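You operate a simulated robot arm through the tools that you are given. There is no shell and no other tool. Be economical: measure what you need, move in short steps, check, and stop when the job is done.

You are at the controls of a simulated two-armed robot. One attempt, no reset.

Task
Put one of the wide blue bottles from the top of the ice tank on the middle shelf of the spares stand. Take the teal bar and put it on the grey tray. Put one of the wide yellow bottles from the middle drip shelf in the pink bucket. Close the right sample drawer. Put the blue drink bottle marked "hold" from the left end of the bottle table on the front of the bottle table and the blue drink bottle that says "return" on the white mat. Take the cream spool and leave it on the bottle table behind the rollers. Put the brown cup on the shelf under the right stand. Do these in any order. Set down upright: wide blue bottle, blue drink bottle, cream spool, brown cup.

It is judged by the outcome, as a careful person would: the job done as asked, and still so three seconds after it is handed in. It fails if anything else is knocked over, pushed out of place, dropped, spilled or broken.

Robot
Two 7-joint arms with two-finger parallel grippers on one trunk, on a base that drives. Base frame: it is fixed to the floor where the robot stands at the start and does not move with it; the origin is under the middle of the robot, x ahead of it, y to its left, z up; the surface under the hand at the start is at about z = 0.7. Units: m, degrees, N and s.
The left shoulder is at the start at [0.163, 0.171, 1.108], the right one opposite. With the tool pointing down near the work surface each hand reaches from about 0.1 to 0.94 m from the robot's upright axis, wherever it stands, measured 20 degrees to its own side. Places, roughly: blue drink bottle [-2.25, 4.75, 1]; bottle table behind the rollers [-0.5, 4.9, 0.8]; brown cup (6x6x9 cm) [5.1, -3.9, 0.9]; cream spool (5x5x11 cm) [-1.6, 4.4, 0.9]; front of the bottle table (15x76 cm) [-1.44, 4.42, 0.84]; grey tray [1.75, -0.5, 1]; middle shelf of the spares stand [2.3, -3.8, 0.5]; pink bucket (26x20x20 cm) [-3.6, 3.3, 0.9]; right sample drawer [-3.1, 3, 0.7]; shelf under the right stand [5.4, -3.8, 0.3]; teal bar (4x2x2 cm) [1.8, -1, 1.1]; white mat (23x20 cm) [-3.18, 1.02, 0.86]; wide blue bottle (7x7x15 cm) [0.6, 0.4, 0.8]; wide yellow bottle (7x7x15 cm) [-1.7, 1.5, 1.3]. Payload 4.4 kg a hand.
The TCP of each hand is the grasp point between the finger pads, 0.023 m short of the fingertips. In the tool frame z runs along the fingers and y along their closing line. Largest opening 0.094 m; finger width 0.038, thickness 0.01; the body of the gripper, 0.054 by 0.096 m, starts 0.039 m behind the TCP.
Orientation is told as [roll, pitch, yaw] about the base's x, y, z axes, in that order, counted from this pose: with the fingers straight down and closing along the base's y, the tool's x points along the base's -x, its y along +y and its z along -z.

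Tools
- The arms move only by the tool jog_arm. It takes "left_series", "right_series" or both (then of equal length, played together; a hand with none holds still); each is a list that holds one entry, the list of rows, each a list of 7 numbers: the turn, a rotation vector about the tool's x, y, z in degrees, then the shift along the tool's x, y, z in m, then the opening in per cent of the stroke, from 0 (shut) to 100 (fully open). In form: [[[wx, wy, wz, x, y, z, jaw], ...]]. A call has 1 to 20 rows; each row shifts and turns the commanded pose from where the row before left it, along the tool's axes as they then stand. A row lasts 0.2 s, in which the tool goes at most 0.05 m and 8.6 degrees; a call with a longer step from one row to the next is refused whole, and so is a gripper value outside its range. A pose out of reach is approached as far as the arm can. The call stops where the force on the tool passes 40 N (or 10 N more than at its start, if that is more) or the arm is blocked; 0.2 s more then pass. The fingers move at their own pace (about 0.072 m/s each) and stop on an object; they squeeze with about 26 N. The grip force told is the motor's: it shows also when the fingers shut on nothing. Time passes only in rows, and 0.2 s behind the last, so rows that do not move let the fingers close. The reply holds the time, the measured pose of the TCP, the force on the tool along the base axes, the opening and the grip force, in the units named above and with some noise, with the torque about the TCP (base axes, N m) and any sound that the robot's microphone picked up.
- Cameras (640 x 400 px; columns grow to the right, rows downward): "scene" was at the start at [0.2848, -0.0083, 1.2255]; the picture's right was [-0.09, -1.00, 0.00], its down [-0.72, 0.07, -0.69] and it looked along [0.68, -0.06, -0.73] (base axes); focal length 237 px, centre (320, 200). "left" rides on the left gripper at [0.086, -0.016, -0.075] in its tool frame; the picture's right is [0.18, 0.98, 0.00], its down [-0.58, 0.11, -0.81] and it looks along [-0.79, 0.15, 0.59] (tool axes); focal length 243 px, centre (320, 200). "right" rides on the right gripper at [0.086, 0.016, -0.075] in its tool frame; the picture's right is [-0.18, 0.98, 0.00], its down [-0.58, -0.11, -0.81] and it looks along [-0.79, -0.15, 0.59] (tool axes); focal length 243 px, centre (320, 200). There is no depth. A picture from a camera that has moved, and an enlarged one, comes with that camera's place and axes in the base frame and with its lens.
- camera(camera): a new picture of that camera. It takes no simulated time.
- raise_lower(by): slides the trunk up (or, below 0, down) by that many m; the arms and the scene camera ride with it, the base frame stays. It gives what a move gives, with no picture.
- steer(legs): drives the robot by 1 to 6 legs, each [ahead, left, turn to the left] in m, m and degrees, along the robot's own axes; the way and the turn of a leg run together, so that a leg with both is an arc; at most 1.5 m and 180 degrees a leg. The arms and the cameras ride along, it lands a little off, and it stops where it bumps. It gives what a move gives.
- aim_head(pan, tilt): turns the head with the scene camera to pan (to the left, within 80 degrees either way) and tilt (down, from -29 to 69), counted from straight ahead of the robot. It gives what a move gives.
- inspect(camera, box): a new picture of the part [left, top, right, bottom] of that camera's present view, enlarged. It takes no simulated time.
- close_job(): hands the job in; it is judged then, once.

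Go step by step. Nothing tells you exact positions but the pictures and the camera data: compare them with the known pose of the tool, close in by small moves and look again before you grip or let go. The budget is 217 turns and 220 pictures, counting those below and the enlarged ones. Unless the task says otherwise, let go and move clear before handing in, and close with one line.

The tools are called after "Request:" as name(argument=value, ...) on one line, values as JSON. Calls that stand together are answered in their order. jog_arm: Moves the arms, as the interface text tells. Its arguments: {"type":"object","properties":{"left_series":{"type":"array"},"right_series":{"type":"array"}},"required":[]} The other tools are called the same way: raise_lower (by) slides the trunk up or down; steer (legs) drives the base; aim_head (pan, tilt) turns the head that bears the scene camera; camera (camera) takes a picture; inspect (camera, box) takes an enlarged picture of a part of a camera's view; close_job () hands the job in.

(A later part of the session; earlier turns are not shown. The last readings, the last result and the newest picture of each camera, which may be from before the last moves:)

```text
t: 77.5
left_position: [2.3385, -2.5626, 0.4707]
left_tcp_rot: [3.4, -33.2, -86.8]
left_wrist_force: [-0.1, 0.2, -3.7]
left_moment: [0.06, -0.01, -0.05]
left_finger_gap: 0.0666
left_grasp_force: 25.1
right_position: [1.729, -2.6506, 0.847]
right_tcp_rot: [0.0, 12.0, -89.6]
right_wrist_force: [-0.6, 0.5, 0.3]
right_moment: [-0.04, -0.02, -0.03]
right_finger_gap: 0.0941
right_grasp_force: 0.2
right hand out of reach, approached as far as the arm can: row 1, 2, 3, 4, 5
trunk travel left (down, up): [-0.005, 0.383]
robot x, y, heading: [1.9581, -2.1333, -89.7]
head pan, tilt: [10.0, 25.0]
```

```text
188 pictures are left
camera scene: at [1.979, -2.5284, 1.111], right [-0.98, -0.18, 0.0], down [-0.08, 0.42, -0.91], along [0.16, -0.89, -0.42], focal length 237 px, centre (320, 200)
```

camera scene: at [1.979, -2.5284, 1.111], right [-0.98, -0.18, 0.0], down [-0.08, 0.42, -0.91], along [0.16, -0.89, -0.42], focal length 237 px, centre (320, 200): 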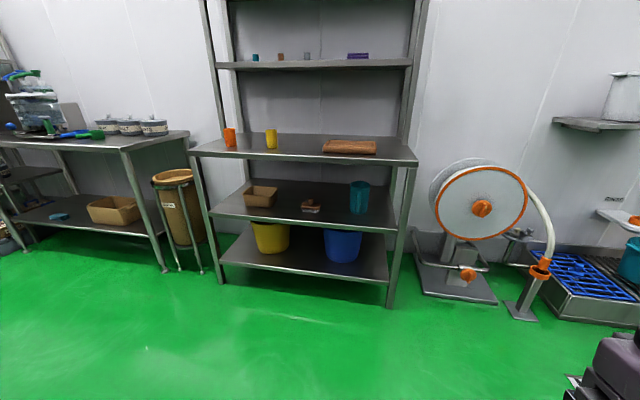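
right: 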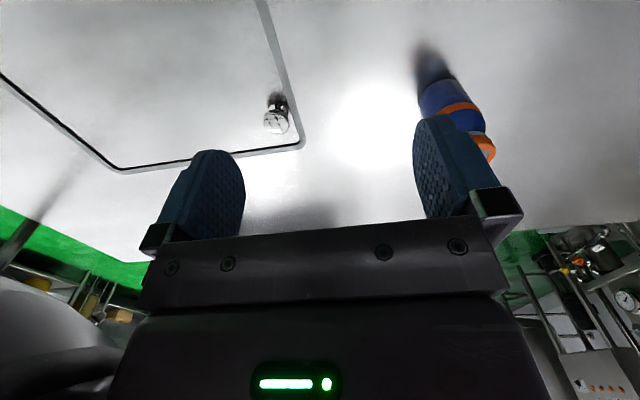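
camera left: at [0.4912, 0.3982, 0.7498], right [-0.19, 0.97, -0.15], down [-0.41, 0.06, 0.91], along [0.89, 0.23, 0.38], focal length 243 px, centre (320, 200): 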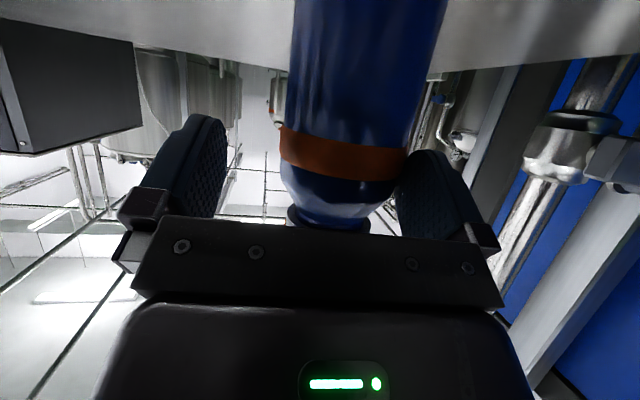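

The trunk leaned forward at the bottom of its travel and tipped the tools. I'll raise it back to the starting height and see what that gives.

Request:
raise_lower(by=0.12)

Request:
aim_head(pan=10, tilt=40)

Request:
camera(camera="scene")

```text
t: 79.0
left_position: [2.3369, -2.5657, 0.5903]
left_tcp_rot: [3.5, -33.0, -86.5]
left_wrist_force: [0.5, -0.5, -4.6]
left_moment: [0.03, 0.02, -0.02]
left_finger_gap: 0.0664
left_grasp_force: 25.6
right_position: [1.7279, -2.652, 0.9669]
right_tcp_rot: [0.0, 12.2, -89.6]
right_wrist_force: [-0.2, -0.5, 0.6]
right_moment: [0.0, 0.0, 0.02]
right_finger_gap: 0.0937
right_grasp_force: 0.0
trunk travel left (down, up): [-0.125, 0.263]
robot x, y, heading: [1.9589, -2.1325, -89.6]
head pan, tilt: [10.0, 25.0]
```

```text
t: 79.8
left_position: [2.3365, -2.5668, 0.5912]
left_tcp_rot: [3.4, -33.0, -86.6]
left_wrist_force: [-0.6, -0.1, -3.5]
left_moment: [0.08, -0.01, 0.02]
left_finger_gap: 0.0665
left_grasp_force: 26.0
right_position: [1.7277, -2.651, 0.9678]
right_tcp_rot: [0.0, 12.0, -89.4]
right_wrist_force: [-0.8, 0.3, 0.0]
right_moment: [-0.01, 0.0, -0.02]
right_finger_gap: 0.0943
right_grasp_force: 0.0
trunk travel left (down, up): [-0.125, 0.263]
robot x, y, heading: [1.9557, -2.1311, -89.5]
head pan, tilt: [10.0, 40.0]
```

```text
187 pictures are left
camera scene: at [1.9771, -2.4213, 1.2349], right [-0.98, -0.18, 0.0], down [-0.12, 0.63, -0.77], along [0.14, -0.75, -0.64], focal length 237 px, centre (320, 200)
```

scene: 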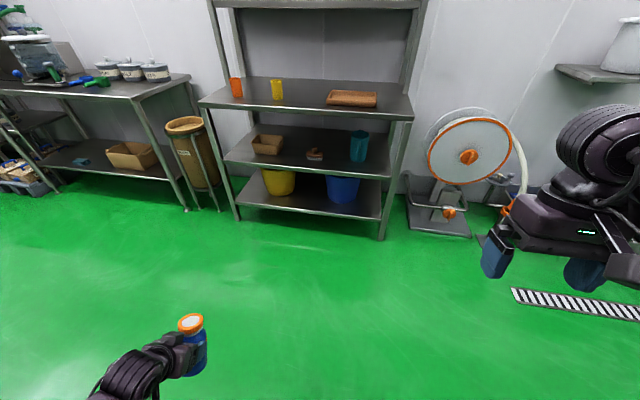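

At this height things behave normally, with the left hand at shelf height but at 33° pitch. I'll restore the 59° tilt so the bottle is upright again, and straighten the right hand too.

Request:
jog_arm(left_series=[[[0, -6.6, 0, 0, 0, 0, 30], [0, -6.6, 0, 0, 0, 0, 30], [0, -6.6, 0, 0, 0, 0, 30], [0, -6.6, 0, 0, 0, 0, 30], [0, 0, 0, -0.015, 0, 0.025, 30], [0, 0, 0, -0.015, 0, 0.025, 30], [0, 0, 0, 0, 0, 0, 30]]], right_series=[[[0, -6, 0, 0, 0, 0, 100], [0, -6, 0, 0, 0, 0, 100], [0, 0, 0, 0.03, 0, -0.03, 100], [0, 0, 0, 0.03, 0, -0.03, 100], [0, 0, 0, 0.03, 0, -0.03, 100], [0, 0, 0, 0, 0, 0, 100], [0, 0, 0, 0, 0, 0, 100]]])

Request:
camera(camera="scene")

```text
t: 81.4
left_position: [2.3416, -2.6238, 0.592]
left_tcp_rot: [5.7, -59.5, -89.6]
left_wrist_force: [-0.2, 0.8, -3.9]
left_moment: [0.11, 0.01, 0.01]
left_finger_gap: 0.0661
left_grasp_force: 26.4
right_position: [1.7251, -2.5942, 1.032]
right_tcp_rot: [0.0, 0.0, -89.5]
right_wrist_force: [0.4, 0.1, -0.5]
right_moment: [-0.05, 0.04, 0.01]
right_finger_gap: 0.0939
right_grasp_force: 0.1
right hand out of reach, approached as far as the arm can: row 5
trunk travel left (down, up): [-0.125, 0.263]
robot x, y, heading: [1.9596, -2.1314, -89.6]
head pan, tilt: [10.0, 40.0]
```

```text
186 pictures are left
camera scene: at [1.9771, -2.4211, 1.2349], right [-0.98, -0.18, 0.0], down [-0.12, 0.63, -0.77], along [0.14, -0.75, -0.64], focal length 237 px, centre (320, 200)
```

scene: 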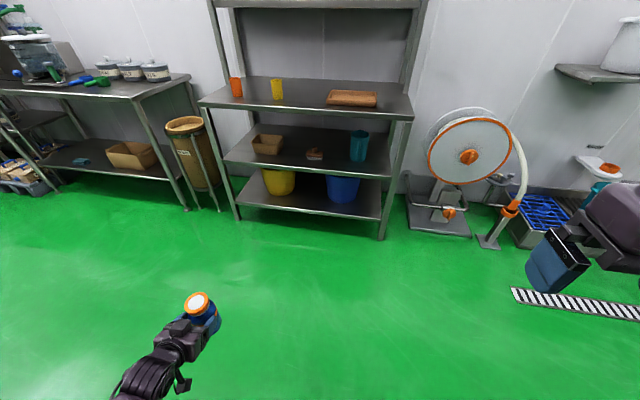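

The bottle has a slight 2.5° roll. I'll correct it, lift a little and reach 10 cm further out.

Request:
jog_arm(left_series=[[[4.9, 0, 0, 0, 0, 0, 30], [0, 0, 0, -0.026, 0, -0.015, 30], [0, 0, 0, -0.025, 0, 0.043, 30], [0, 0, 0, -0.025, 0, 0.043, 30], [0, 0, 0, 0, 0, 0, 30]]])

Request:
steer(legs=[[0.5, 0.03, 0]])

Request:
aim_head(pan=15, tilt=45)

Request:
camera(camera="scene")

```text
t: 82.6
left_position: [2.3446, -2.7245, 0.6222]
left_tcp_rot: [0.7, -59.4, -89.6]
left_wrist_force: [-0.1, 0.7, -3.4]
left_moment: [0.12, 0.0, 0.02]
left_finger_gap: 0.0663
left_grasp_force: 25.6
right_position: [1.7258, -2.594, 1.0318]
right_tcp_rot: [0.1, 0.0, -89.5]
right_wrist_force: [0.1, 0.0, 0.0]
right_moment: [0.02, 0.02, 0.01]
right_finger_gap: 0.094
right_grasp_force: 0.1
trunk travel left (down, up): [-0.125, 0.263]
robot x, y, heading: [1.9595, -2.1298, -89.6]
head pan, tilt: [10.0, 40.0]
```

```text
t: 85.5
left_position: [2.3756, -3.2248, 0.6216]
left_tcp_rot: [0.7, -59.3, -89.7]
left_wrist_force: [0.5, -0.5, -3.1]
left_moment: [0.08, -0.02, 0.0]
left_finger_gap: 0.0663
left_grasp_force: 26.5
right_position: [1.7578, -3.0954, 1.032]
right_tcp_rot: [0.0, 0.0, -89.7]
right_wrist_force: [-0.2, -0.4, -1.1]
right_moment: [0.0, 0.01, 0.0]
right_finger_gap: 0.0941
right_grasp_force: 0.1
trunk travel left (down, up): [-0.125, 0.263]
robot x, y, heading: [1.9941, -2.634, -89.6]
head pan, tilt: [10.0, 40.0]
```

```text
t: 86.2
left_position: [2.3748, -3.2251, 0.6221]
left_tcp_rot: [0.6, -59.5, -89.6]
left_wrist_force: [-0.8, -0.1, -4.3]
left_moment: [0.13, -0.02, 0.01]
left_finger_gap: 0.0664
left_grasp_force: 26.3
right_position: [1.7576, -3.0945, 1.0316]
right_tcp_rot: [0.1, 0.0, -89.8]
right_wrist_force: [0.2, 0.0, -0.1]
right_moment: [-0.06, 0.03, 0.01]
right_finger_gap: 0.0943
right_grasp_force: 0.1
trunk travel left (down, up): [-0.125, 0.263]
robot x, y, heading: [1.9869, -2.6336, -89.8]
head pan, tilt: [15.0, 45.0]
```

```text
185 pictures are left
camera scene: at [2.0151, -2.9175, 1.2276], right [-0.96, -0.26, 0.0], down [-0.19, 0.68, -0.71], along [0.19, -0.68, -0.71], focal length 237 px, centre (320, 200)
```

scene: 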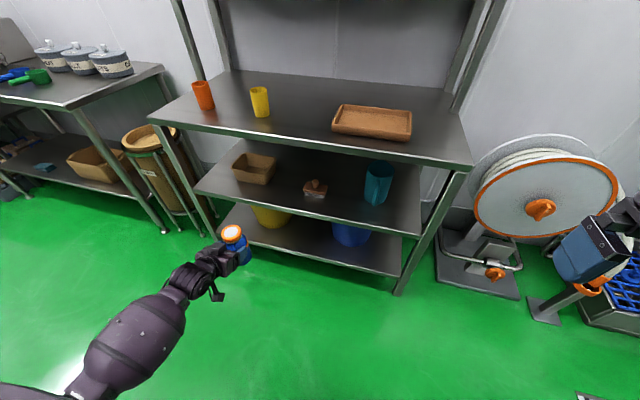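

Free spot confirmed: box edge at x≈2.467, brush left edge ≈2.28, shelf edge y≈−3.535. I'll drive the last 0.36 m slowly with the bottle about 3.5 cm above shelf level.

Request:
steer(legs=[[0.2, -0.005, 0], [0.165, -0.005, 0]])

Request:
camera(camera="scene")

Request:
camera(camera="left")

```text
t: 88.8
left_position: [2.365, -3.5886, 0.6215]
left_tcp_rot: [0.7, -59.3, -90.0]
left_wrist_force: [-0.1, -0.5, -3.4]
left_moment: [0.13, -0.02, 0.01]
left_finger_gap: 0.0664
left_grasp_force: 25.8
right_position: [1.7478, -3.4581, 1.0306]
right_tcp_rot: [0.0, 0.0, -89.8]
right_wrist_force: [-0.1, -0.8, -0.2]
right_moment: [0.01, -0.02, -0.04]
right_finger_gap: 0.094
right_grasp_force: 0.0
trunk travel left (down, up): [-0.125, 0.263]
robot x, y, heading: [1.9829, -2.9959, -89.8]
head pan, tilt: [15.0, 45.0]
```

```text
184 pictures are left
camera scene: at [2.0064, -3.2805, 1.2274], right [-0.97, -0.26, 0.0], down [-0.18, 0.68, -0.71], along [0.18, -0.68, -0.71], focal length 237 px, centre (320, 200)
```

scene: 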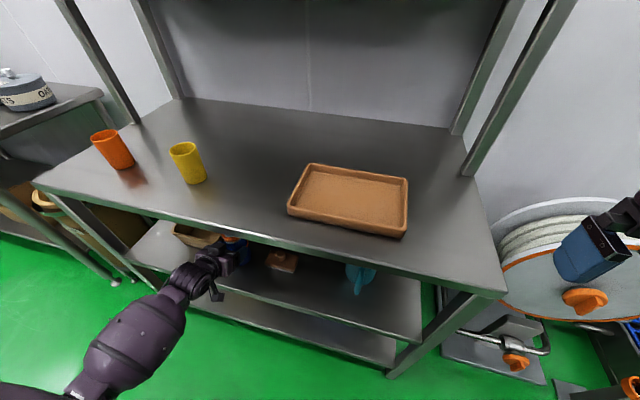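

```text
183 pictures are left
camera left: at [2.3485, -3.4793, 0.5839], right [0.98, 0.11, -0.15], down [0.1, 0.4, 0.91], along [0.16, -0.91, 0.38], focal length 243 px, centre (320, 200)
```

left: 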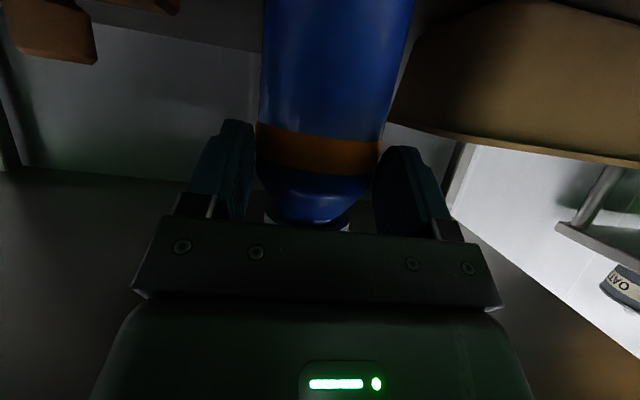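

There is more room on the brush side than on the box side, so I'll shift 1.5 cm that way and lower to the shelf.

Request:
jog_arm(left_series=[[[0, 0, 0, 0, -0.015, 0, 30], [0, 0, 0, 0.0129, 0, 0.0076, 30], [0, 0, 0, 0.0086, 0, 0.005, 30], [0, 0, 0, 0.0043, 0, 0.0025, 30], [0, 0, 0, 0, 0, 0, 30]]])

Request:
camera(camera="left")

```text
t: 90.0
left_position: [2.352, -3.5896, 0.5948]
left_tcp_rot: [0.7, -59.9, -89.8]
left_wrist_force: [0.0, -6.1, 21.2]
left_moment: [-0.6, 0.32, 0.03]
left_finger_gap: 0.067
left_grasp_force: 26.3
right_position: [1.7479, -3.4566, 1.0333]
right_tcp_rot: [0.1, -0.1, -89.8]
right_wrist_force: [0.3, -0.5, -0.7]
right_moment: [0.01, -0.04, 0.01]
right_finger_gap: 0.0938
right_grasp_force: 0.0
trunk travel left (down, up): [-0.125, 0.263]
robot x, y, heading: [1.983, -2.9983, -89.7]
head pan, tilt: [15.0, 45.0]
```

```text
182 pictures are left
camera left: at [2.3342, -3.4808, 0.5568], right [0.98, 0.11, -0.15], down [0.1, 0.41, 0.91], along [0.16, -0.91, 0.39], focal length 243 px, centre (320, 200)
```

left: 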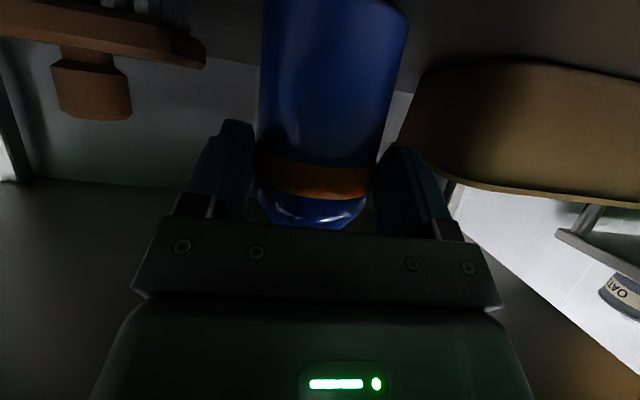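

The bottle base has touched the shelf. I'll ease off slightly, open, and pull straight back out.

Request:
jog_arm(left_series=[[[0, 0, 0, -0.002, 0, -0.001, 30], [0, 0, 0, 0, 0, 0, 60], [0, 0, 0, 0, 0, 0, 85], [0, 0, 0, 0, 0, 0, 85]]])

Request:
camera(camera="left")

```text
t: 91.0
left_position: [2.3523, -3.5872, 0.5933]
left_tcp_rot: [0.7, -59.3, -89.8]
left_wrist_force: [-0.5, -0.2, 0.0]
left_moment: [-0.02, -0.01, -0.02]
left_finger_gap: 0.08
left_grasp_force: 0.0
right_position: [1.7483, -3.4571, 1.0314]
right_tcp_rot: [0.2, 0.1, -89.8]
right_wrist_force: [-0.2, 0.0, 0.2]
right_moment: [0.04, 0.01, -0.01]
right_finger_gap: 0.0942
right_grasp_force: 0.0
trunk travel left (down, up): [-0.125, 0.263]
robot x, y, heading: [1.985, -2.9992, -89.8]
head pan, tilt: [15.0, 45.0]
```

```text
181 pictures are left
camera left: at [2.3348, -3.4783, 0.5554], right [0.98, 0.11, -0.15], down [0.1, 0.4, 0.91], along [0.16, -0.91, 0.38], focal length 243 px, centre (320, 200)
```

left: 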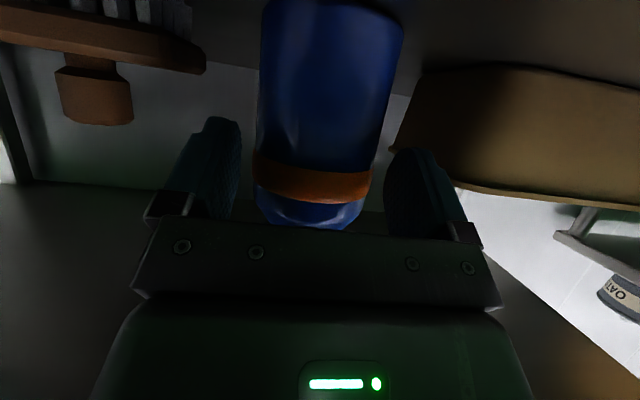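

Released, with clearance on both sides. I'll back straight out and look at the result.

Request:
steer(legs=[[-0.2, 0, 0], [-0.6, 0, 0]])

Request:
inspect(camera="scene", box=[160, 60, 480, 260])

```text
t: 95.6
left_position: [2.3476, -2.7995, 0.5949]
left_tcp_rot: [0.7, -59.5, -90.4]
left_wrist_force: [0.3, 0.2, 0.7]
left_moment: [-0.02, -0.01, 0.01]
left_finger_gap: 0.08
left_grasp_force: 0.1
right_position: [1.7438, -2.6622, 1.0313]
right_tcp_rot: [0.1, 0.0, -90.4]
right_wrist_force: [0.3, -0.5, 0.2]
right_moment: [0.0, -0.03, 0.03]
right_finger_gap: 0.0941
right_grasp_force: 0.1
trunk travel left (down, up): [-0.125, 0.263]
robot x, y, heading: [1.9851, -2.2056, -90.2]
head pan, tilt: [15.0, 45.0]
```

```text
2.00 times, centred on (320, 160) of scene
camera zoom: at [2.004, -2.487, 1.2278], right [-0.97, -0.25, 0.0], down [-0.18, 0.68, -0.71], along [0.18, -0.68, -0.71], focal length 474 px, centre (320, 280)
```

zoom: 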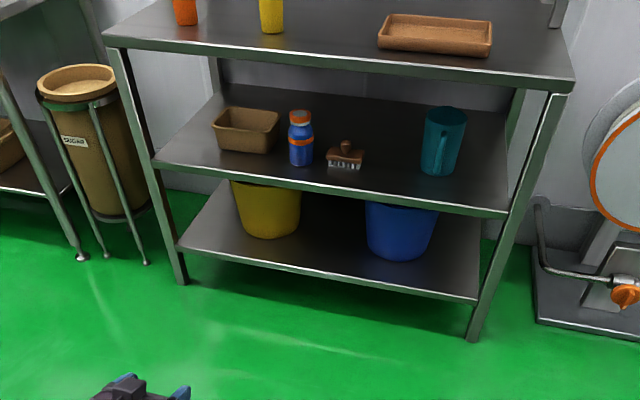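

The bottle stands upright on the middle shelf. Next is the teal bar: I'll lift the left hand and point it down again, raise the trunk, and turn around to the tank on its right side.

Request:
jog_arm(left_series=[[[0, 0, 0, -0.037, 0, -0.022, 100], [0, 0, 0, -0.037, 0, -0.022, 100], [0, 0, 0, -0.037, 0, -0.022, 100], [0, 0, 0, -0.037, 0, -0.022, 100], [0, 0, 0, -0.037, 0, -0.022, 100], [0, 0, 0, -0.037, 0, -0.022, 100], [0, 0, 0, -0.037, 0, -0.022, 100], [0, 8.49, 0, 0, 0, 0, 100], [0, 8.49, 0, 0, 0, 0, 100], [0, 8.49, 0, 0, 0, 0, 100], [0, 8.49, 0, 0, 0, 0, 100], [0, 8.49, 0, 0, 0, 0, 100], [0, 8.49, 0, 0, 0, 0, 100], [0, 8.49, 0, 0, 0, 0, 100], [0, 0, 0, 0.03, 0, -0.04, 100], [0, 0, 0, 0.03, 0, -0.04, 100], [0, 0, 0, 0.03, 0, -0.04, 100]]])

Request:
raise_lower(by=0.2)

Request:
steer(legs=[[0, 0, 90], [0, 0, 90]])

Request:
aim_head(pan=0, tilt=30)

Request:
camera(camera="scene")

```text
t: 99.2
left_position: [2.3439, -2.7032, 1.0184]
left_tcp_rot: [0.4, 0.0, -89.7]
left_wrist_force: [-0.4, -0.9, 1.0]
left_moment: [-0.02, 0.0, 0.01]
left_finger_gap: 0.094
left_grasp_force: 0.1
right_position: [1.7448, -2.6604, 1.0336]
right_tcp_rot: [0.0, -0.1, -90.3]
right_wrist_force: [-0.2, -0.7, 0.2]
right_moment: [0.0, -0.02, -0.01]
right_finger_gap: 0.0941
right_grasp_force: 0.1
trunk travel left (down, up): [-0.125, 0.263]
robot x, y, heading: [1.9834, -2.2044, -90.6]
head pan, tilt: [15.0, 45.0]
```

```text
t: 101.3
left_position: [2.3446, -2.708, 1.2147]
left_tcp_rot: [0.4, -0.1, -89.8]
left_wrist_force: [0.0, 0.5, 0.0]
left_moment: [-0.02, 0.02, 0.0]
left_finger_gap: 0.0941
left_grasp_force: 0.1
right_position: [1.7444, -2.6621, 1.2318]
right_tcp_rot: [0.1, 0.1, -90.3]
right_wrist_force: [-0.5, -0.8, -0.2]
right_moment: [-0.01, 0.07, 0.0]
right_finger_gap: 0.094
right_grasp_force: 0.0
trunk travel left (down, up): [-0.325, 0.063]
robot x, y, heading: [1.9808, -2.2011, -90.5]
head pan, tilt: [15.0, 45.0]
```

```text
t: 109.3
left_position: [1.6341, -1.6902, 1.2155]
left_tcp_rot: [0.2, 0.0, 89.0]
left_wrist_force: [0.2, 0.3, 0.2]
left_moment: [0.02, -0.01, 0.0]
left_finger_gap: 0.094
left_grasp_force: 0.0
right_position: [2.2344, -1.7496, 1.2334]
right_tcp_rot: [0.0, 0.1, 88.3]
right_wrist_force: [0.1, -0.2, 0.1]
right_moment: [-0.01, -0.03, 0.03]
right_finger_gap: 0.094
right_grasp_force: 0.0
trunk travel left (down, up): [-0.325, 0.063]
robot x, y, heading: [1.9835, -2.2028, 88.2]
head pan, tilt: [15.0, 45.0]
```

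```text
t: 110.1
left_position: [1.6352, -1.6915, 1.2155]
left_tcp_rot: [0.4, 0.1, 89.0]
left_wrist_force: [0.4, -0.1, 0.6]
left_moment: [-0.02, 0.0, 0.03]
left_finger_gap: 0.0941
left_grasp_force: 0.1
right_position: [2.2333, -1.7507, 1.2318]
right_tcp_rot: [0.0, 0.0, 88.3]
right_wrist_force: [0.0, -0.5, 1.4]
right_moment: [0.0, 0.03, -0.01]
right_finger_gap: 0.0937
right_grasp_force: 0.0
trunk travel left (down, up): [-0.325, 0.063]
robot x, y, heading: [1.9859, -2.2016, 88.3]
head pan, tilt: [0.0, 30.0]
```

```text
179 pictures are left
camera scene: at [1.9892, -2.0553, 1.4697], right [1.0, -0.03, 0.0], down [-0.01, -0.5, -0.87], along [0.02, 0.87, -0.5], focal length 237 px, centre (320, 200)
```

scene: 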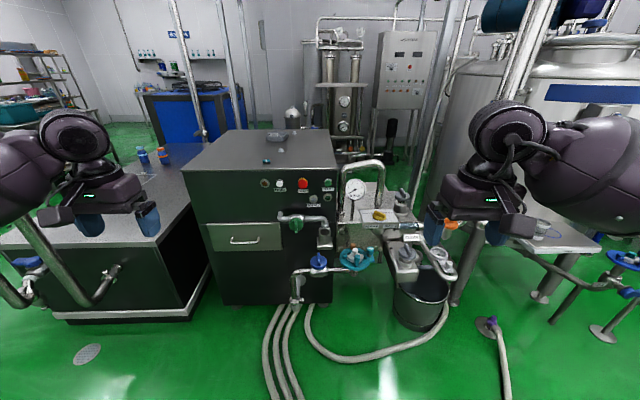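

The tank's valve side faces me, with hoses on the floor at about x 1.75–1.85. I'll enlarge the tank top to locate the bar and tray.

Request:
inspect(camera="scene", box=[170, 110, 350, 220])

Request:
inspect(camera="scene", box=[60, 200, 360, 400])

```text
3.56 times, centred on (260, 165) of scene
camera zoom: at [1.9892, -2.0553, 1.4697], right [1.0, -0.03, 0.0], down [-0.01, -0.5, -0.87], along [0.02, 0.87, -0.5], focal length 843 px, centre (533, 324)
```

zoom: 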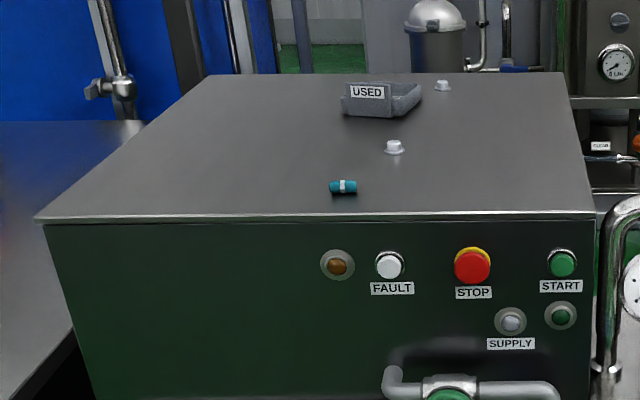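

```text
2.00 times, centred on (210, 300) of scene
camera zoom: at [1.9892, -2.0553, 1.4697], right [1.0, -0.03, 0.0], down [-0.01, -0.5, -0.87], along [0.02, 0.87, -0.5], focal length 474 px, centre (540, 0)
```

zoom: 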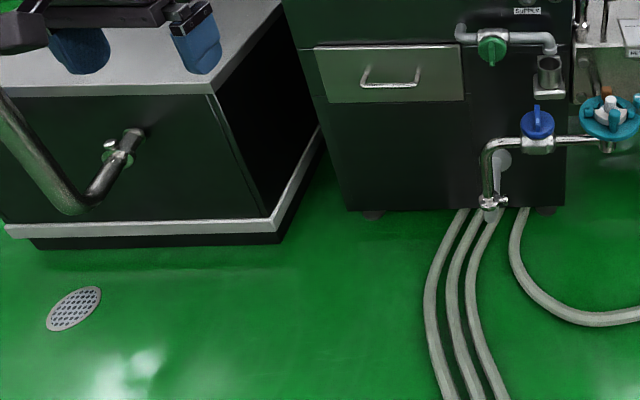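

I place the bar at about (1.75, −0.93) and the USED tray at about (1.75, −0.51), top at z≈1.04. I'll approach left of the hoses, stopping part-way to look.

Request:
steer(legs=[[0.25, 0.56, 0], [0, 0, -18]])

Request:
aim_head(pan=40, tilt=40)

Request:
camera(camera="scene")

Request:
aim_head(pan=-20, tilt=45)

Request:
camera(camera="scene")

```text
t: 116.4
left_position: [1.2797, -1.3318, 1.2154]
left_tcp_rot: [0.3, 0.1, 70.1]
left_wrist_force: [0.2, 0.1, 0.0]
left_moment: [-0.01, 0.0, -0.01]
left_finger_gap: 0.094
left_grasp_force: 0.1
right_position: [1.8274, -1.5833, 1.2313]
right_tcp_rot: [0.1, 0.0, 69.5]
right_wrist_force: [0.2, 0.7, -0.3]
right_moment: [-0.03, -0.01, -0.01]
right_finger_gap: 0.094
right_grasp_force: 0.1
trunk travel left (down, up): [-0.325, 0.063]
robot x, y, heading: [1.4446, -1.9305, 69.7]
head pan, tilt: [0.0, 30.0]
```

```text
t: 117.5
left_position: [1.2803, -1.3321, 1.2166]
left_tcp_rot: [0.4, 0.1, 70.1]
left_wrist_force: [0.4, -0.4, -0.2]
left_moment: [-0.01, -0.03, -0.02]
left_finger_gap: 0.0938
left_grasp_force: 0.0
right_position: [1.8266, -1.5811, 1.2318]
right_tcp_rot: [0.0, 0.0, 69.6]
right_wrist_force: [-0.6, -0.1, -0.5]
right_moment: [0.02, 0.01, -0.03]
right_finger_gap: 0.0939
right_grasp_force: 0.0
trunk travel left (down, up): [-0.325, 0.063]
robot x, y, heading: [1.4439, -1.9308, 69.6]
head pan, tilt: [40.0, 40.0]
```

```text
176 pictures are left
camera scene: at [1.4382, -1.7952, 1.4544], right [0.94, 0.33, 0.0], down [0.21, -0.61, -0.77], along [-0.26, 0.72, -0.64], focal length 237 px, centre (320, 200)
```

scene: 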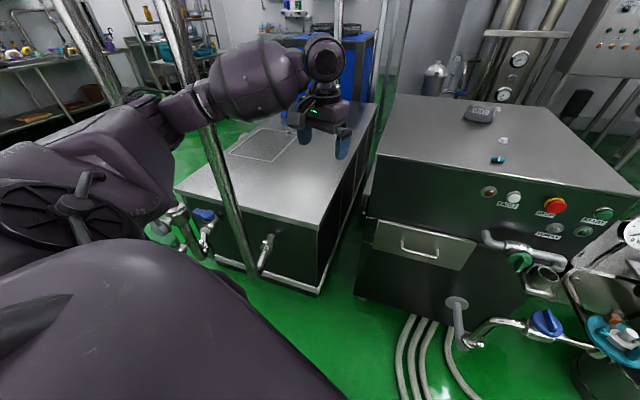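

```text
t: 118.8
left_position: [1.2788, -1.332, 1.2152]
left_tcp_rot: [0.4, 0.0, 70.1]
left_wrist_force: [-0.5, 0.1, 0.6]
left_moment: [0.02, 0.02, -0.01]
left_finger_gap: 0.0941
left_grasp_force: 0.2
right_position: [1.8269, -1.5819, 1.2305]
right_tcp_rot: [-0.1, 0.0, 69.5]
right_wrist_force: [-0.4, -0.3, 0.6]
right_moment: [0.0, 0.02, 0.02]
right_finger_gap: 0.094
right_grasp_force: 0.0
trunk travel left (down, up): [-0.325, 0.063]
robot x, y, heading: [1.442, -1.9318, 69.6]
head pan, tilt: [-20.0, 45.0]
```

```text
175 pictures are left
camera scene: at [1.5192, -1.8135, 1.4471], right [0.76, -0.65, 0.0], down [-0.46, -0.54, -0.71], along [0.46, 0.54, -0.71], focal length 237 px, centre (320, 200)
```

scene: 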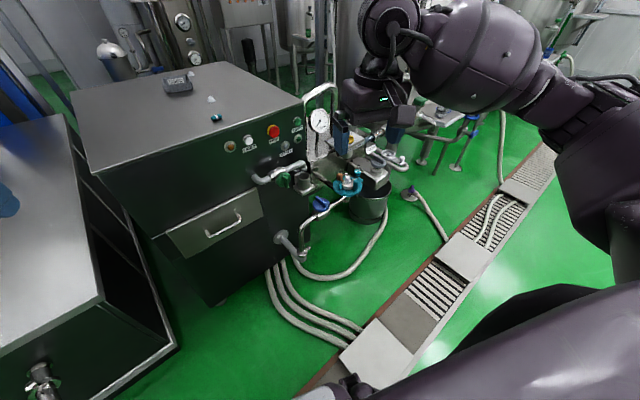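

Pole 1 passes near the left elbow, so I'll turn to about 50° before moving in and use the left arm for the bar.

Request:
steer(legs=[[0, 0, -19.5], [0.2, 0.17, 0], [0.2, 0.17, 0]])

Request:
aim_head(pan=15, tilt=45)

Request:
camera(camera="scene")

Request:
camera(camera="left")

```text
t: 123.6
left_position: [1.4829, -0.8219, 1.2149]
left_tcp_rot: [0.4, 0.0, 50.9]
left_wrist_force: [-0.7, -0.1, 0.3]
left_moment: [0.07, -0.01, 0.01]
left_finger_gap: 0.0942
left_grasp_force: 0.0
right_position: [1.9166, -1.2373, 1.2324]
right_tcp_rot: [0.2, -0.1, 50.3]
right_wrist_force: [-0.2, 0.5, 0.1]
right_moment: [0.06, 0.0, 0.02]
right_finger_gap: 0.0943
right_grasp_force: 0.0
trunk travel left (down, up): [-0.325, 0.063]
robot x, y, heading: [1.4416, -1.4376, 50.4]
head pan, tilt: [-20.0, 45.0]
stopped in leg 3: the robot was blocked; the commanded pose is now the measured one
```

```text
t: 124.6
left_position: [1.4836, -0.8185, 1.2147]
left_tcp_rot: [0.3, 0.1, 50.8]
left_wrist_force: [0.5, -0.3, 0.4]
left_moment: [0.02, 0.03, 0.04]
left_finger_gap: 0.0942
left_grasp_force: 0.0
right_position: [1.9169, -1.236, 1.2328]
right_tcp_rot: [0.0, 0.0, 50.4]
right_wrist_force: [-0.3, -0.1, -0.3]
right_moment: [-0.01, 0.0, -0.03]
right_finger_gap: 0.0939
right_grasp_force: 0.1
trunk travel left (down, up): [-0.325, 0.063]
robot x, y, heading: [1.4378, -1.4405, 50.2]
head pan, tilt: [15.0, 45.0]
```

```text
174 pictures are left
camera scene: at [1.5139, -1.3202, 1.4471], right [0.91, -0.42, 0.0], down [-0.3, -0.64, -0.71], along [0.3, 0.64, -0.71], focal length 237 px, centre (320, 200)
```

scene: 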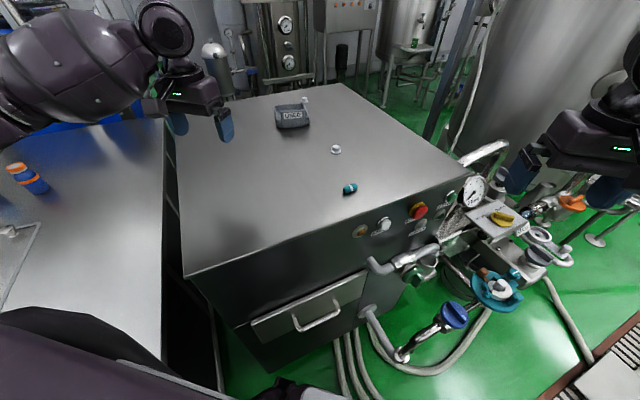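

```text
173 pictures are left
camera left: at [1.441, -0.8954, 1.2883], right [-0.88, 0.48, 0.01], down [0.29, 0.52, 0.81], along [0.38, 0.71, -0.59], focal length 243 px, centre (320, 200)
```

left: 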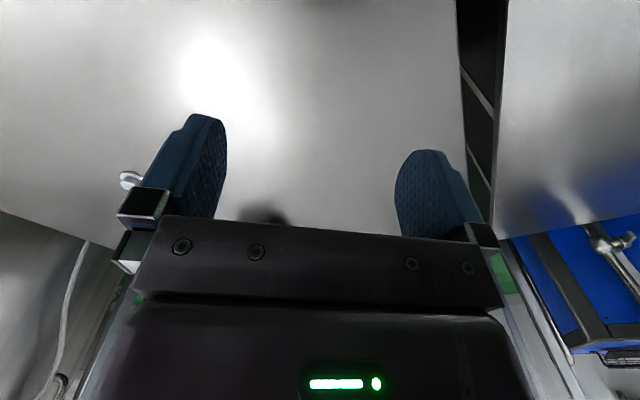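

The base touched something and stopped, which is close enough. I'll enlarge the bar to see its orientation.

Request:
inspect(camera="scene", box=[260, 90, 380, 210])

Request:
inspect(camera="scene", box=[160, 220, 400, 400])

```text
3.33 times, centred on (320, 150) of scene
camera zoom: at [1.5139, -1.3202, 1.4471], right [0.91, -0.42, 0.0], down [-0.3, -0.64, -0.71], along [0.3, 0.64, -0.71], focal length 790 px, centre (320, 367)
```

zoom: 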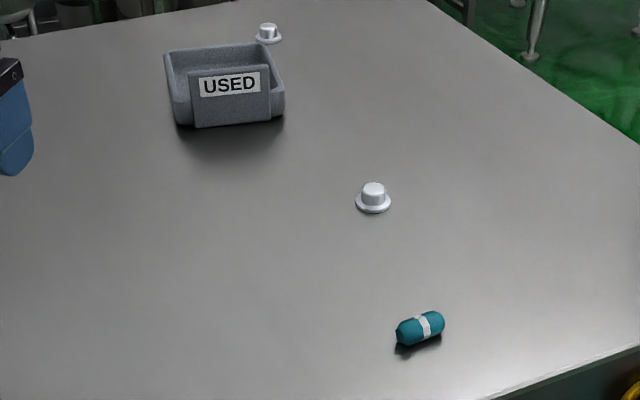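

```text
2.22 times, centred on (280, 310) of scene
camera zoom: at [1.5139, -1.3202, 1.4471], right [0.91, -0.42, 0.0], down [-0.3, -0.64, -0.71], along [0.3, 0.64, -0.71], focal length 527 px, centre (409, -44)
```

zoom: 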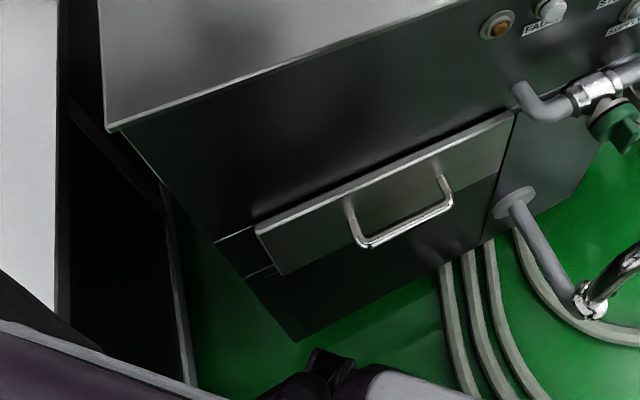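

The bar lies roughly along x. I'll turn the left hand to close across it (along y) and move to just above it.

Request:
jog_arm(left_series=[[[0, 0, 8.5, 0, 0, 0, 100], [0, 0, 8.5, 0, 0, 0, 100], [0, 0, 8.5, 0, 0, 0, 100], [0, 0, 8.5, 0, 0, 0, 100], [0, 0, 8.5, 0, 0, 0, 100], [0, 0, 8.5, 0, 0, 0, 100], [0, 0, 0, -0.0406, -0.0194, 0.011, 100], [0, 0, 0, -0.0406, -0.0194, 0.011, 100], [0, 0, 0, -0.0406, -0.0194, 0.011, 100], [0, 0, 0, -0.0406, -0.0194, 0.011, 100], [0, 0, 0, -0.0406, -0.0194, 0.011, 100], [0, 0, 0, -0.0406, -0.0194, 0.011, 100], [0, 0, 0, -0.0406, -0.0194, 0.011, 100], [0, 0, 0, 0, 0, 0, 100]]])

Request:
camera(camera="left")

Request:
camera(camera="scene")

```text
t: 127.6
left_position: [1.7644, -0.9552, 1.136]
left_tcp_rot: [0.3, 0.3, -0.1]
left_wrist_force: [0.7, 0.2, 0.3]
left_moment: [-0.01, -0.01, -0.04]
left_finger_gap: 0.0937
left_grasp_force: 0.0
right_position: [1.9149, -1.2357, 1.2324]
right_tcp_rot: [0.1, 0.0, 50.4]
right_wrist_force: [0.2, 0.1, -0.1]
right_moment: [-0.06, -0.01, 0.0]
right_finger_gap: 0.0941
right_grasp_force: 0.1
trunk travel left (down, up): [-0.325, 0.063]
robot x, y, heading: [1.4401, -1.4342, 50.2]
head pan, tilt: [15.0, 45.0]
```

```text
170 pictures are left
camera left: at [1.6777, -0.9708, 1.2102], right [-0.18, 0.98, 0.0], down [0.59, 0.11, 0.8], along [0.79, 0.15, -0.6], focal length 243 px, centre (320, 200)
```

left: 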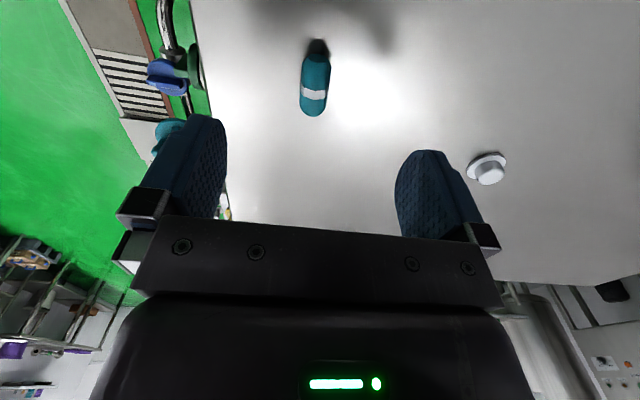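

```text
169 pictures are left
camera scene: at [1.5126, -1.3195, 1.4472], right [0.91, -0.42, 0.0], down [-0.3, -0.64, -0.71], along [0.3, 0.64, -0.71], focal length 237 px, centre (320, 200)
```

scene: 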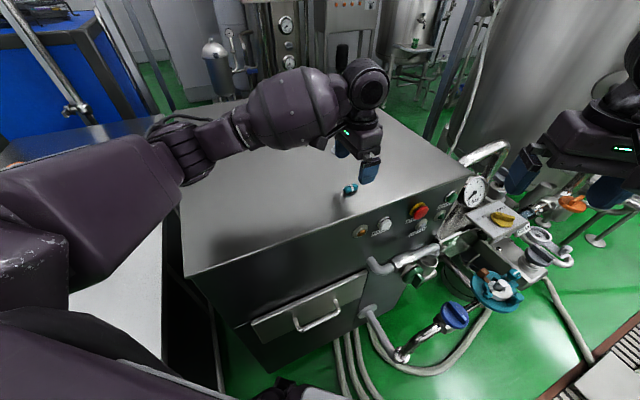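

The bar sits right under the fingers at (1.762, −0.959). I'll go down and close on it.

Request:
jog_arm(left_series=[[[0, 0, 0, 0.001, -0.004, 0.03, 100], [0, 0, 0, 0, 0, 0.028, 100], [0, 0, 0, 0, 0, 0.01, 100], [0, 0, 0, 0, 0, 0, 40], [0, 0, 0, 0, 0, 0, 5], [0, 0, 0, 0, 0, 0, 5], [0, 0, 0, 0, 0, 0, 5]]])

Request:
camera(camera="left")

```text
t: 128.7
left_position: [1.7661, -0.9594, 1.0738]
left_tcp_rot: [0.0, -0.2, -0.4]
left_wrist_force: [-0.9, 6.4, 59.9]
left_moment: [-0.94, 1.41, -0.11]
left_finger_gap: 0.0383
left_grasp_force: 5.0
right_position: [1.9164, -1.2343, 1.2324]
right_tcp_rot: [0.2, 0.1, 50.3]
right_wrist_force: [0.6, 0.5, -0.5]
right_moment: [-0.01, 0.0, 0.01]
right_finger_gap: 0.0941
right_grasp_force: 0.0
trunk travel left (down, up): [-0.325, 0.063]
robot x, y, heading: [1.4394, -1.4382, 50.2]
head pan, tilt: [15.0, 45.0]
stopped in row 5 (left hand): the force on the tool passed its limit at 47 N (the readings are from after the stop); the commanded pose is now the measured one
```

```text
168 pictures are left
camera left: at [1.6795, -0.9734, 1.1465], right [-0.18, 0.98, 0.0], down [0.58, 0.1, 0.81], along [0.8, 0.14, -0.59], focal length 243 px, centre (320, 200)
```

left: 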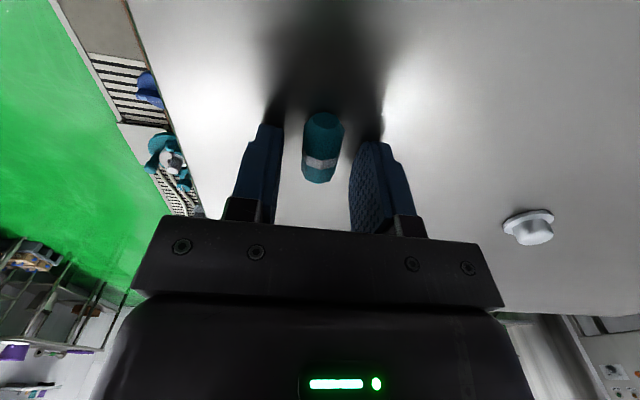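

The fingertips touched the top, so it is at about 1.05. I'll lift 4 mm and finish closing.

Request:
jog_arm(left_series=[[[0, 0, 0, 0, 0, -0.005, 40], [0, 0, 0, 0, 0, 0, 5], [0, 0, 0, 0, 0, 0, 5], [0, 0, 0, 0, 0, 0, 5], [0, 0, 0, 0, 0, 0, 5]]])

Request:
camera(camera="left")

```text
t: 129.9
left_position: [1.7675, -0.9598, 1.0743]
left_tcp_rot: [-0.2, -0.1, -0.4]
left_wrist_force: [0.3, -1.2, 0.0]
left_moment: [0.0, 0.0, -0.02]
left_finger_gap: 0.0156
left_grasp_force: 26.2
right_position: [1.9157, -1.2361, 1.2315]
right_tcp_rot: [0.1, 0.0, 50.3]
right_wrist_force: [-0.1, 0.0, -0.9]
right_moment: [0.01, -0.01, -0.03]
right_finger_gap: 0.0941
right_grasp_force: 0.0
trunk travel left (down, up): [-0.325, 0.063]
robot x, y, heading: [1.4435, -1.4406, 50.0]
head pan, tilt: [15.0, 45.0]
```

```text
167 pictures are left
camera left: at [1.6797, -0.9756, 1.1485], right [-0.18, 0.98, 0.0], down [0.58, 0.11, 0.81], along [0.79, 0.14, -0.59], focal length 243 px, centre (320, 200)
```

left: 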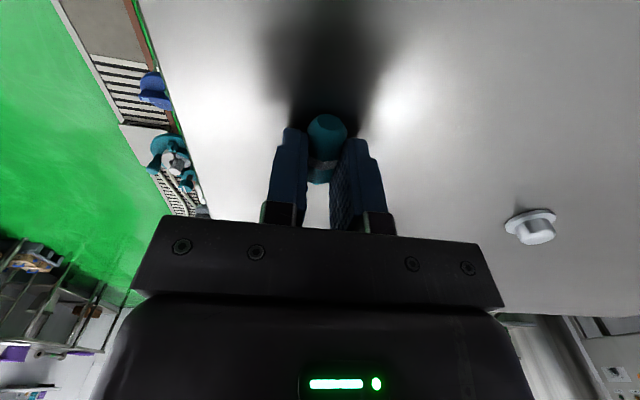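

The bar is held. I'll lift and carry it toward the tray.

Request:
jog_arm(left_series=[[[0, 0, 0, 0, 0, -0.045, 5], [0, 0, 0, 0, 0, -0.045, 5], [0, 0, 0, 0, 0, -0.04, 5], [0, 0, 0, 0, 0.045, 0, 5], [0, 0, 0, 0, 0.045, 0, 5], [0, 0, 0, 0, 0.045, 0, 5], [0, 0, 0, 0, 0.045, 0, 5], [0, 0, 0, 0, 0.045, 0, 5], [0, 0, 0, 0, 0.045, 0, 5], [0, 0, 0, 0, 0.045, 0, 5], [0, 0, 0, 0, 0, 0, 5]]])

Request:
camera(camera="left")

Request:
camera(camera="scene")

```text
t: 132.3
left_position: [1.7558, -0.6665, 1.2026]
left_tcp_rot: [0.0, 0.2, -0.6]
left_wrist_force: [0.0, 0.7, -1.3]
left_moment: [0.05, 0.04, -0.04]
left_finger_gap: 0.0157
left_grasp_force: 26.1
left hand out of reach, approached as far as the arm can: row 10
right_position: [1.9174, -1.237, 1.2315]
right_tcp_rot: [0.2, 0.0, 50.3]
right_wrist_force: [-0.6, 0.1, 0.2]
right_moment: [0.03, 0.02, 0.01]
right_finger_gap: 0.0939
right_grasp_force: 0.1
trunk travel left (down, up): [-0.325, 0.063]
robot x, y, heading: [1.4387, -1.4346, 50.2]
head pan, tilt: [15.0, 45.0]
```

```text
166 pictures are left
camera left: at [1.6692, -0.6806, 1.2766], right [-0.17, 0.98, 0.0], down [0.58, 0.1, 0.81], along [0.79, 0.14, -0.59], focal length 243 px, centre (320, 200)
```

left: 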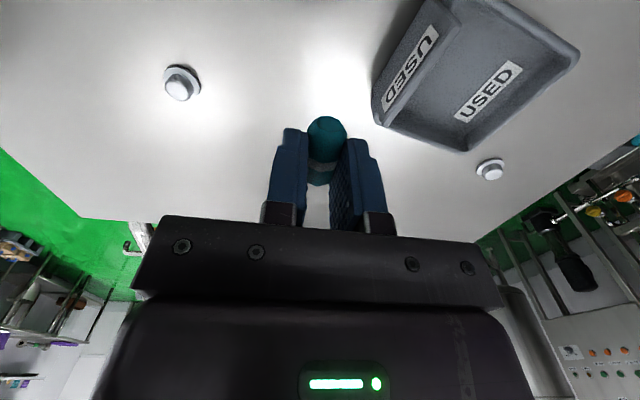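

```text
165 pictures are left
camera scene: at [1.5153, -1.3218, 1.4471], right [0.91, -0.42, 0.0], down [-0.3, -0.64, -0.71], along [0.3, 0.64, -0.71], focal length 237 px, centre (320, 200)
```

scene: 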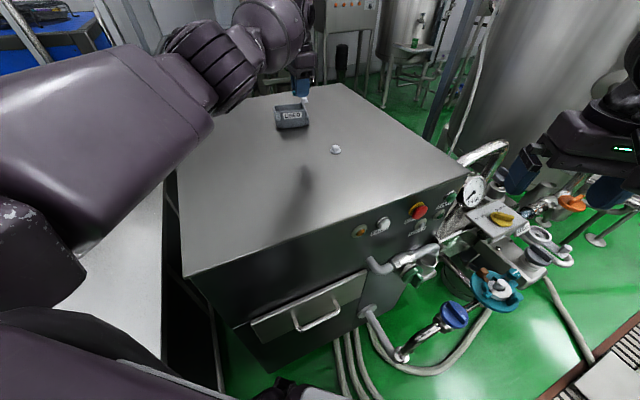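

The tray is at about (1.75, −0.52), still 15 cm beyond reach with the trunk leaning back. I'll lift both hands and lower the trunk, which brings the shoulders forward.

Request:
jog_arm(left_series=[[[0, 0, 0, 0, -0.04, -0.03, 5], [0, 0, 0, 0, -0.03, -0.04, 5], [0, 0, 0, 0, -0.02, -0.045, 5], [0, 0, 0, 0, 0, -0.045, 5], [0, 0, 0, 0, 0, 0, 5]]], right_series=[[[0, 0, 0, 0.03, 0, -0.04, 100], [0, 0, 0, 0.03, 0, -0.04, 100], [0, 0, 0, 0, 0, -0.04, 100], [0, 0, 0, 0, 0, -0.04, 100], [0, 0, 0, 0, 0, 0, 100]]])

Request:
raise_lower(by=-0.18)

Request:
camera(camera="scene")

```text
t: 133.5
left_position: [1.7575, -0.7581, 1.3615]
left_tcp_rot: [-0.3, 0.1, -0.4]
left_wrist_force: [-0.3, 0.8, -0.6]
left_moment: [-0.05, 0.0, 0.03]
left_finger_gap: 0.0157
left_grasp_force: 26.3
right_position: [1.8808, -1.2795, 1.3916]
right_tcp_rot: [-0.1, 0.1, 50.4]
right_wrist_force: [0.6, 0.9, -0.5]
right_moment: [-0.05, -0.01, 0.0]
right_finger_gap: 0.0939
right_grasp_force: 0.1
trunk travel left (down, up): [-0.325, 0.063]
robot x, y, heading: [1.4404, -1.4391, 50.1]
head pan, tilt: [15.0, 45.0]
```

```text
t: 135.5
left_position: [1.7542, -0.7607, 1.1878]
left_tcp_rot: [0.0, -0.1, -0.6]
left_wrist_force: [-0.2, -0.6, 0.6]
left_moment: [0.03, -0.01, 0.02]
left_finger_gap: 0.016
left_grasp_force: 25.8
right_position: [1.8775, -1.2826, 1.2118]
right_tcp_rot: [0.1, -0.1, 50.3]
right_wrist_force: [-0.2, -0.6, 0.0]
right_moment: [0.06, -0.01, 0.03]
right_finger_gap: 0.0942
right_grasp_force: 0.0
trunk travel left (down, up): [-0.145, 0.243]
robot x, y, heading: [1.4415, -1.441, 50.3]
head pan, tilt: [15.0, 45.0]
```

```text
164 pictures are left
camera scene: at [1.5921, -1.2259, 1.2526], right [0.91, -0.42, 0.0], down [-0.3, -0.64, -0.71], along [0.3, 0.64, -0.71], focal length 237 px, centre (320, 200)
```

scene: 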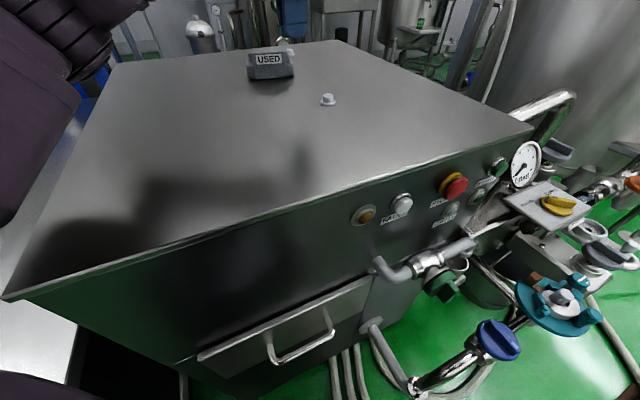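

The hand kept its place. I'll reach out over the tray now.

Request:
jog_arm(left_series=[[[0, 0, 0, 0, 0.04, 0, 5], [0, 0, 0, 0, 0.04, 0, 5], [0, 0, 0, 0, 0.04, 0, 5], [0, 0, 0, 0, 0.04, 0, 5], [0, 0, 0, 0, 0.04, 0, 5], [0, 0, 0, 0, 0.04, 0, 5], [0, 0, 0, 0, 0, 0, 5]]])

Request:
camera(camera="left")

Request:
camera(camera="scene")

```text
t: 137.1
left_position: [1.7474, -0.566, 1.1812]
left_tcp_rot: [0.0, -0.2, -0.6]
left_wrist_force: [-0.2, -0.4, 1.3]
left_moment: [-0.01, 0.0, 0.0]
left_finger_gap: 0.0159
left_grasp_force: 26.0
left hand out of reach, approached as far as the arm can: row 5, 6
right_position: [1.8779, -1.2847, 1.2125]
right_tcp_rot: [0.0, 0.0, 50.1]
right_wrist_force: [0.4, 0.1, 0.9]
right_moment: [0.01, -0.01, 0.01]
right_finger_gap: 0.0937
right_grasp_force: 0.0
trunk travel left (down, up): [-0.145, 0.243]
robot x, y, heading: [1.4416, -1.4383, 50.1]
head pan, tilt: [15.0, 45.0]
```

```text
163 pictures are left
camera left: at [1.6599, -0.5802, 1.2546], right [-0.17, 0.98, 0.0], down [0.58, 0.1, 0.81], along [0.79, 0.14, -0.59], focal length 243 px, centre (320, 200)
```

left: 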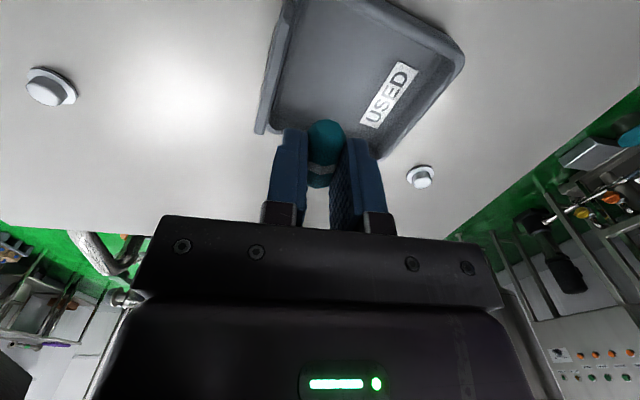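

```text
162 pictures are left
camera scene: at [1.593, -1.226, 1.2523], right [0.91, -0.42, 0.0], down [-0.3, -0.64, -0.71], along [0.3, 0.64, -0.71], focal length 237 px, centre (320, 200)
```

scene: 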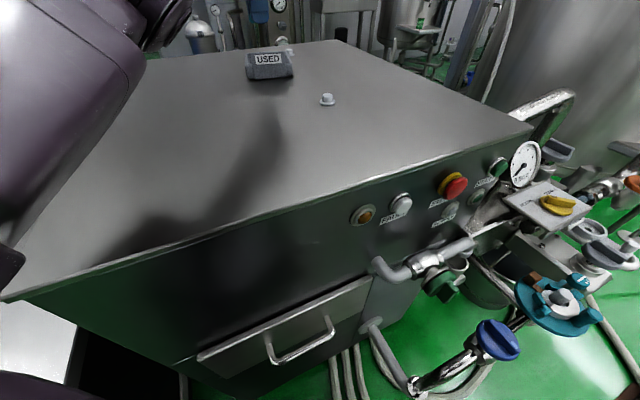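

The bar is just inside the near lip, and I want about 3 cm more. I'll tilt the hand a little outward to gain reach and start down.

Request:
jog_arm(left_series=[[[-8, 0, 0, 0, 0, 0, 5], [-8, 0, 0, 0, 0, 0, 5], [0, 0, 0, 0, 0.0226, 0.048, 5], [0, 0, 0, 0, 0, 0, 5]]])

Request:
camera(camera="left")

```text
refused: row 3 steps farther than a row can; nothing moved
```

```text
161 pictures are left
camera left: at [1.6599, -0.5802, 1.2546], right [-0.17, 0.98, 0.0], down [0.58, 0.1, 0.81], along [0.79, 0.14, -0.59], focal length 243 px, centre (320, 200)
```

left: 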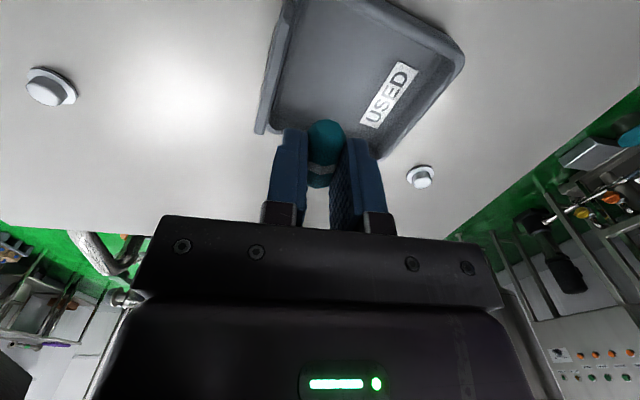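

One step was too long, so I'll split it.

Request:
jog_arm(left_series=[[[-8, 0, 0, 0, 0, 0, 5], [-8, 0, 0, 0, 0, 0, 5], [0, 0, 0, 0, 0.0113, 0.024, 5], [0, 0, 0, 0, 0.0113, 0.024, 5], [0, 0, 0, 0, 0, 0, 5]]])

Request:
camera(camera="left")

```text
t: 138.3
left_position: [1.7391, -0.5329, 1.1455]
left_tcp_rot: [16.3, -0.3, -0.3]
left_wrist_force: [-0.2, -0.5, -1.1]
left_moment: [0.0, 0.01, -0.04]
left_finger_gap: 0.0158
left_grasp_force: 26.5
right_position: [1.875, -1.2845, 1.2155]
right_tcp_rot: [0.0, -0.4, 50.3]
right_wrist_force: [0.1, 0.4, 0.7]
right_moment: [0.01, -0.04, 0.01]
right_finger_gap: 0.0938
right_grasp_force: 0.0
trunk travel left (down, up): [-0.145, 0.243]
robot x, y, heading: [1.4415, -1.4405, 50.0]
head pan, tilt: [15.0, 45.0]
```

```text
160 pictures are left
camera left: at [1.6514, -0.5672, 1.2111], right [-0.18, 0.94, 0.28], down [0.58, -0.13, 0.81], along [0.8, 0.3, -0.52], focal length 243 px, centre (320, 200)
```

left: 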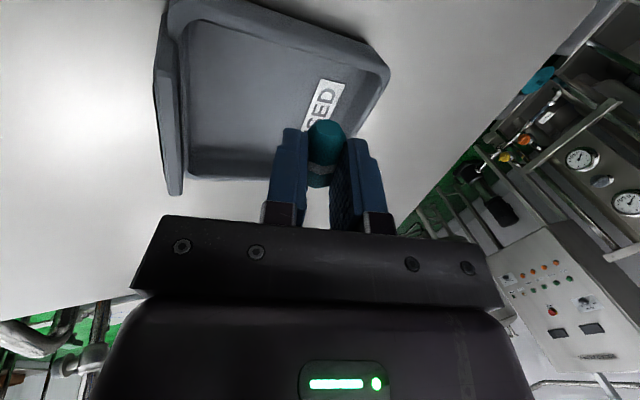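

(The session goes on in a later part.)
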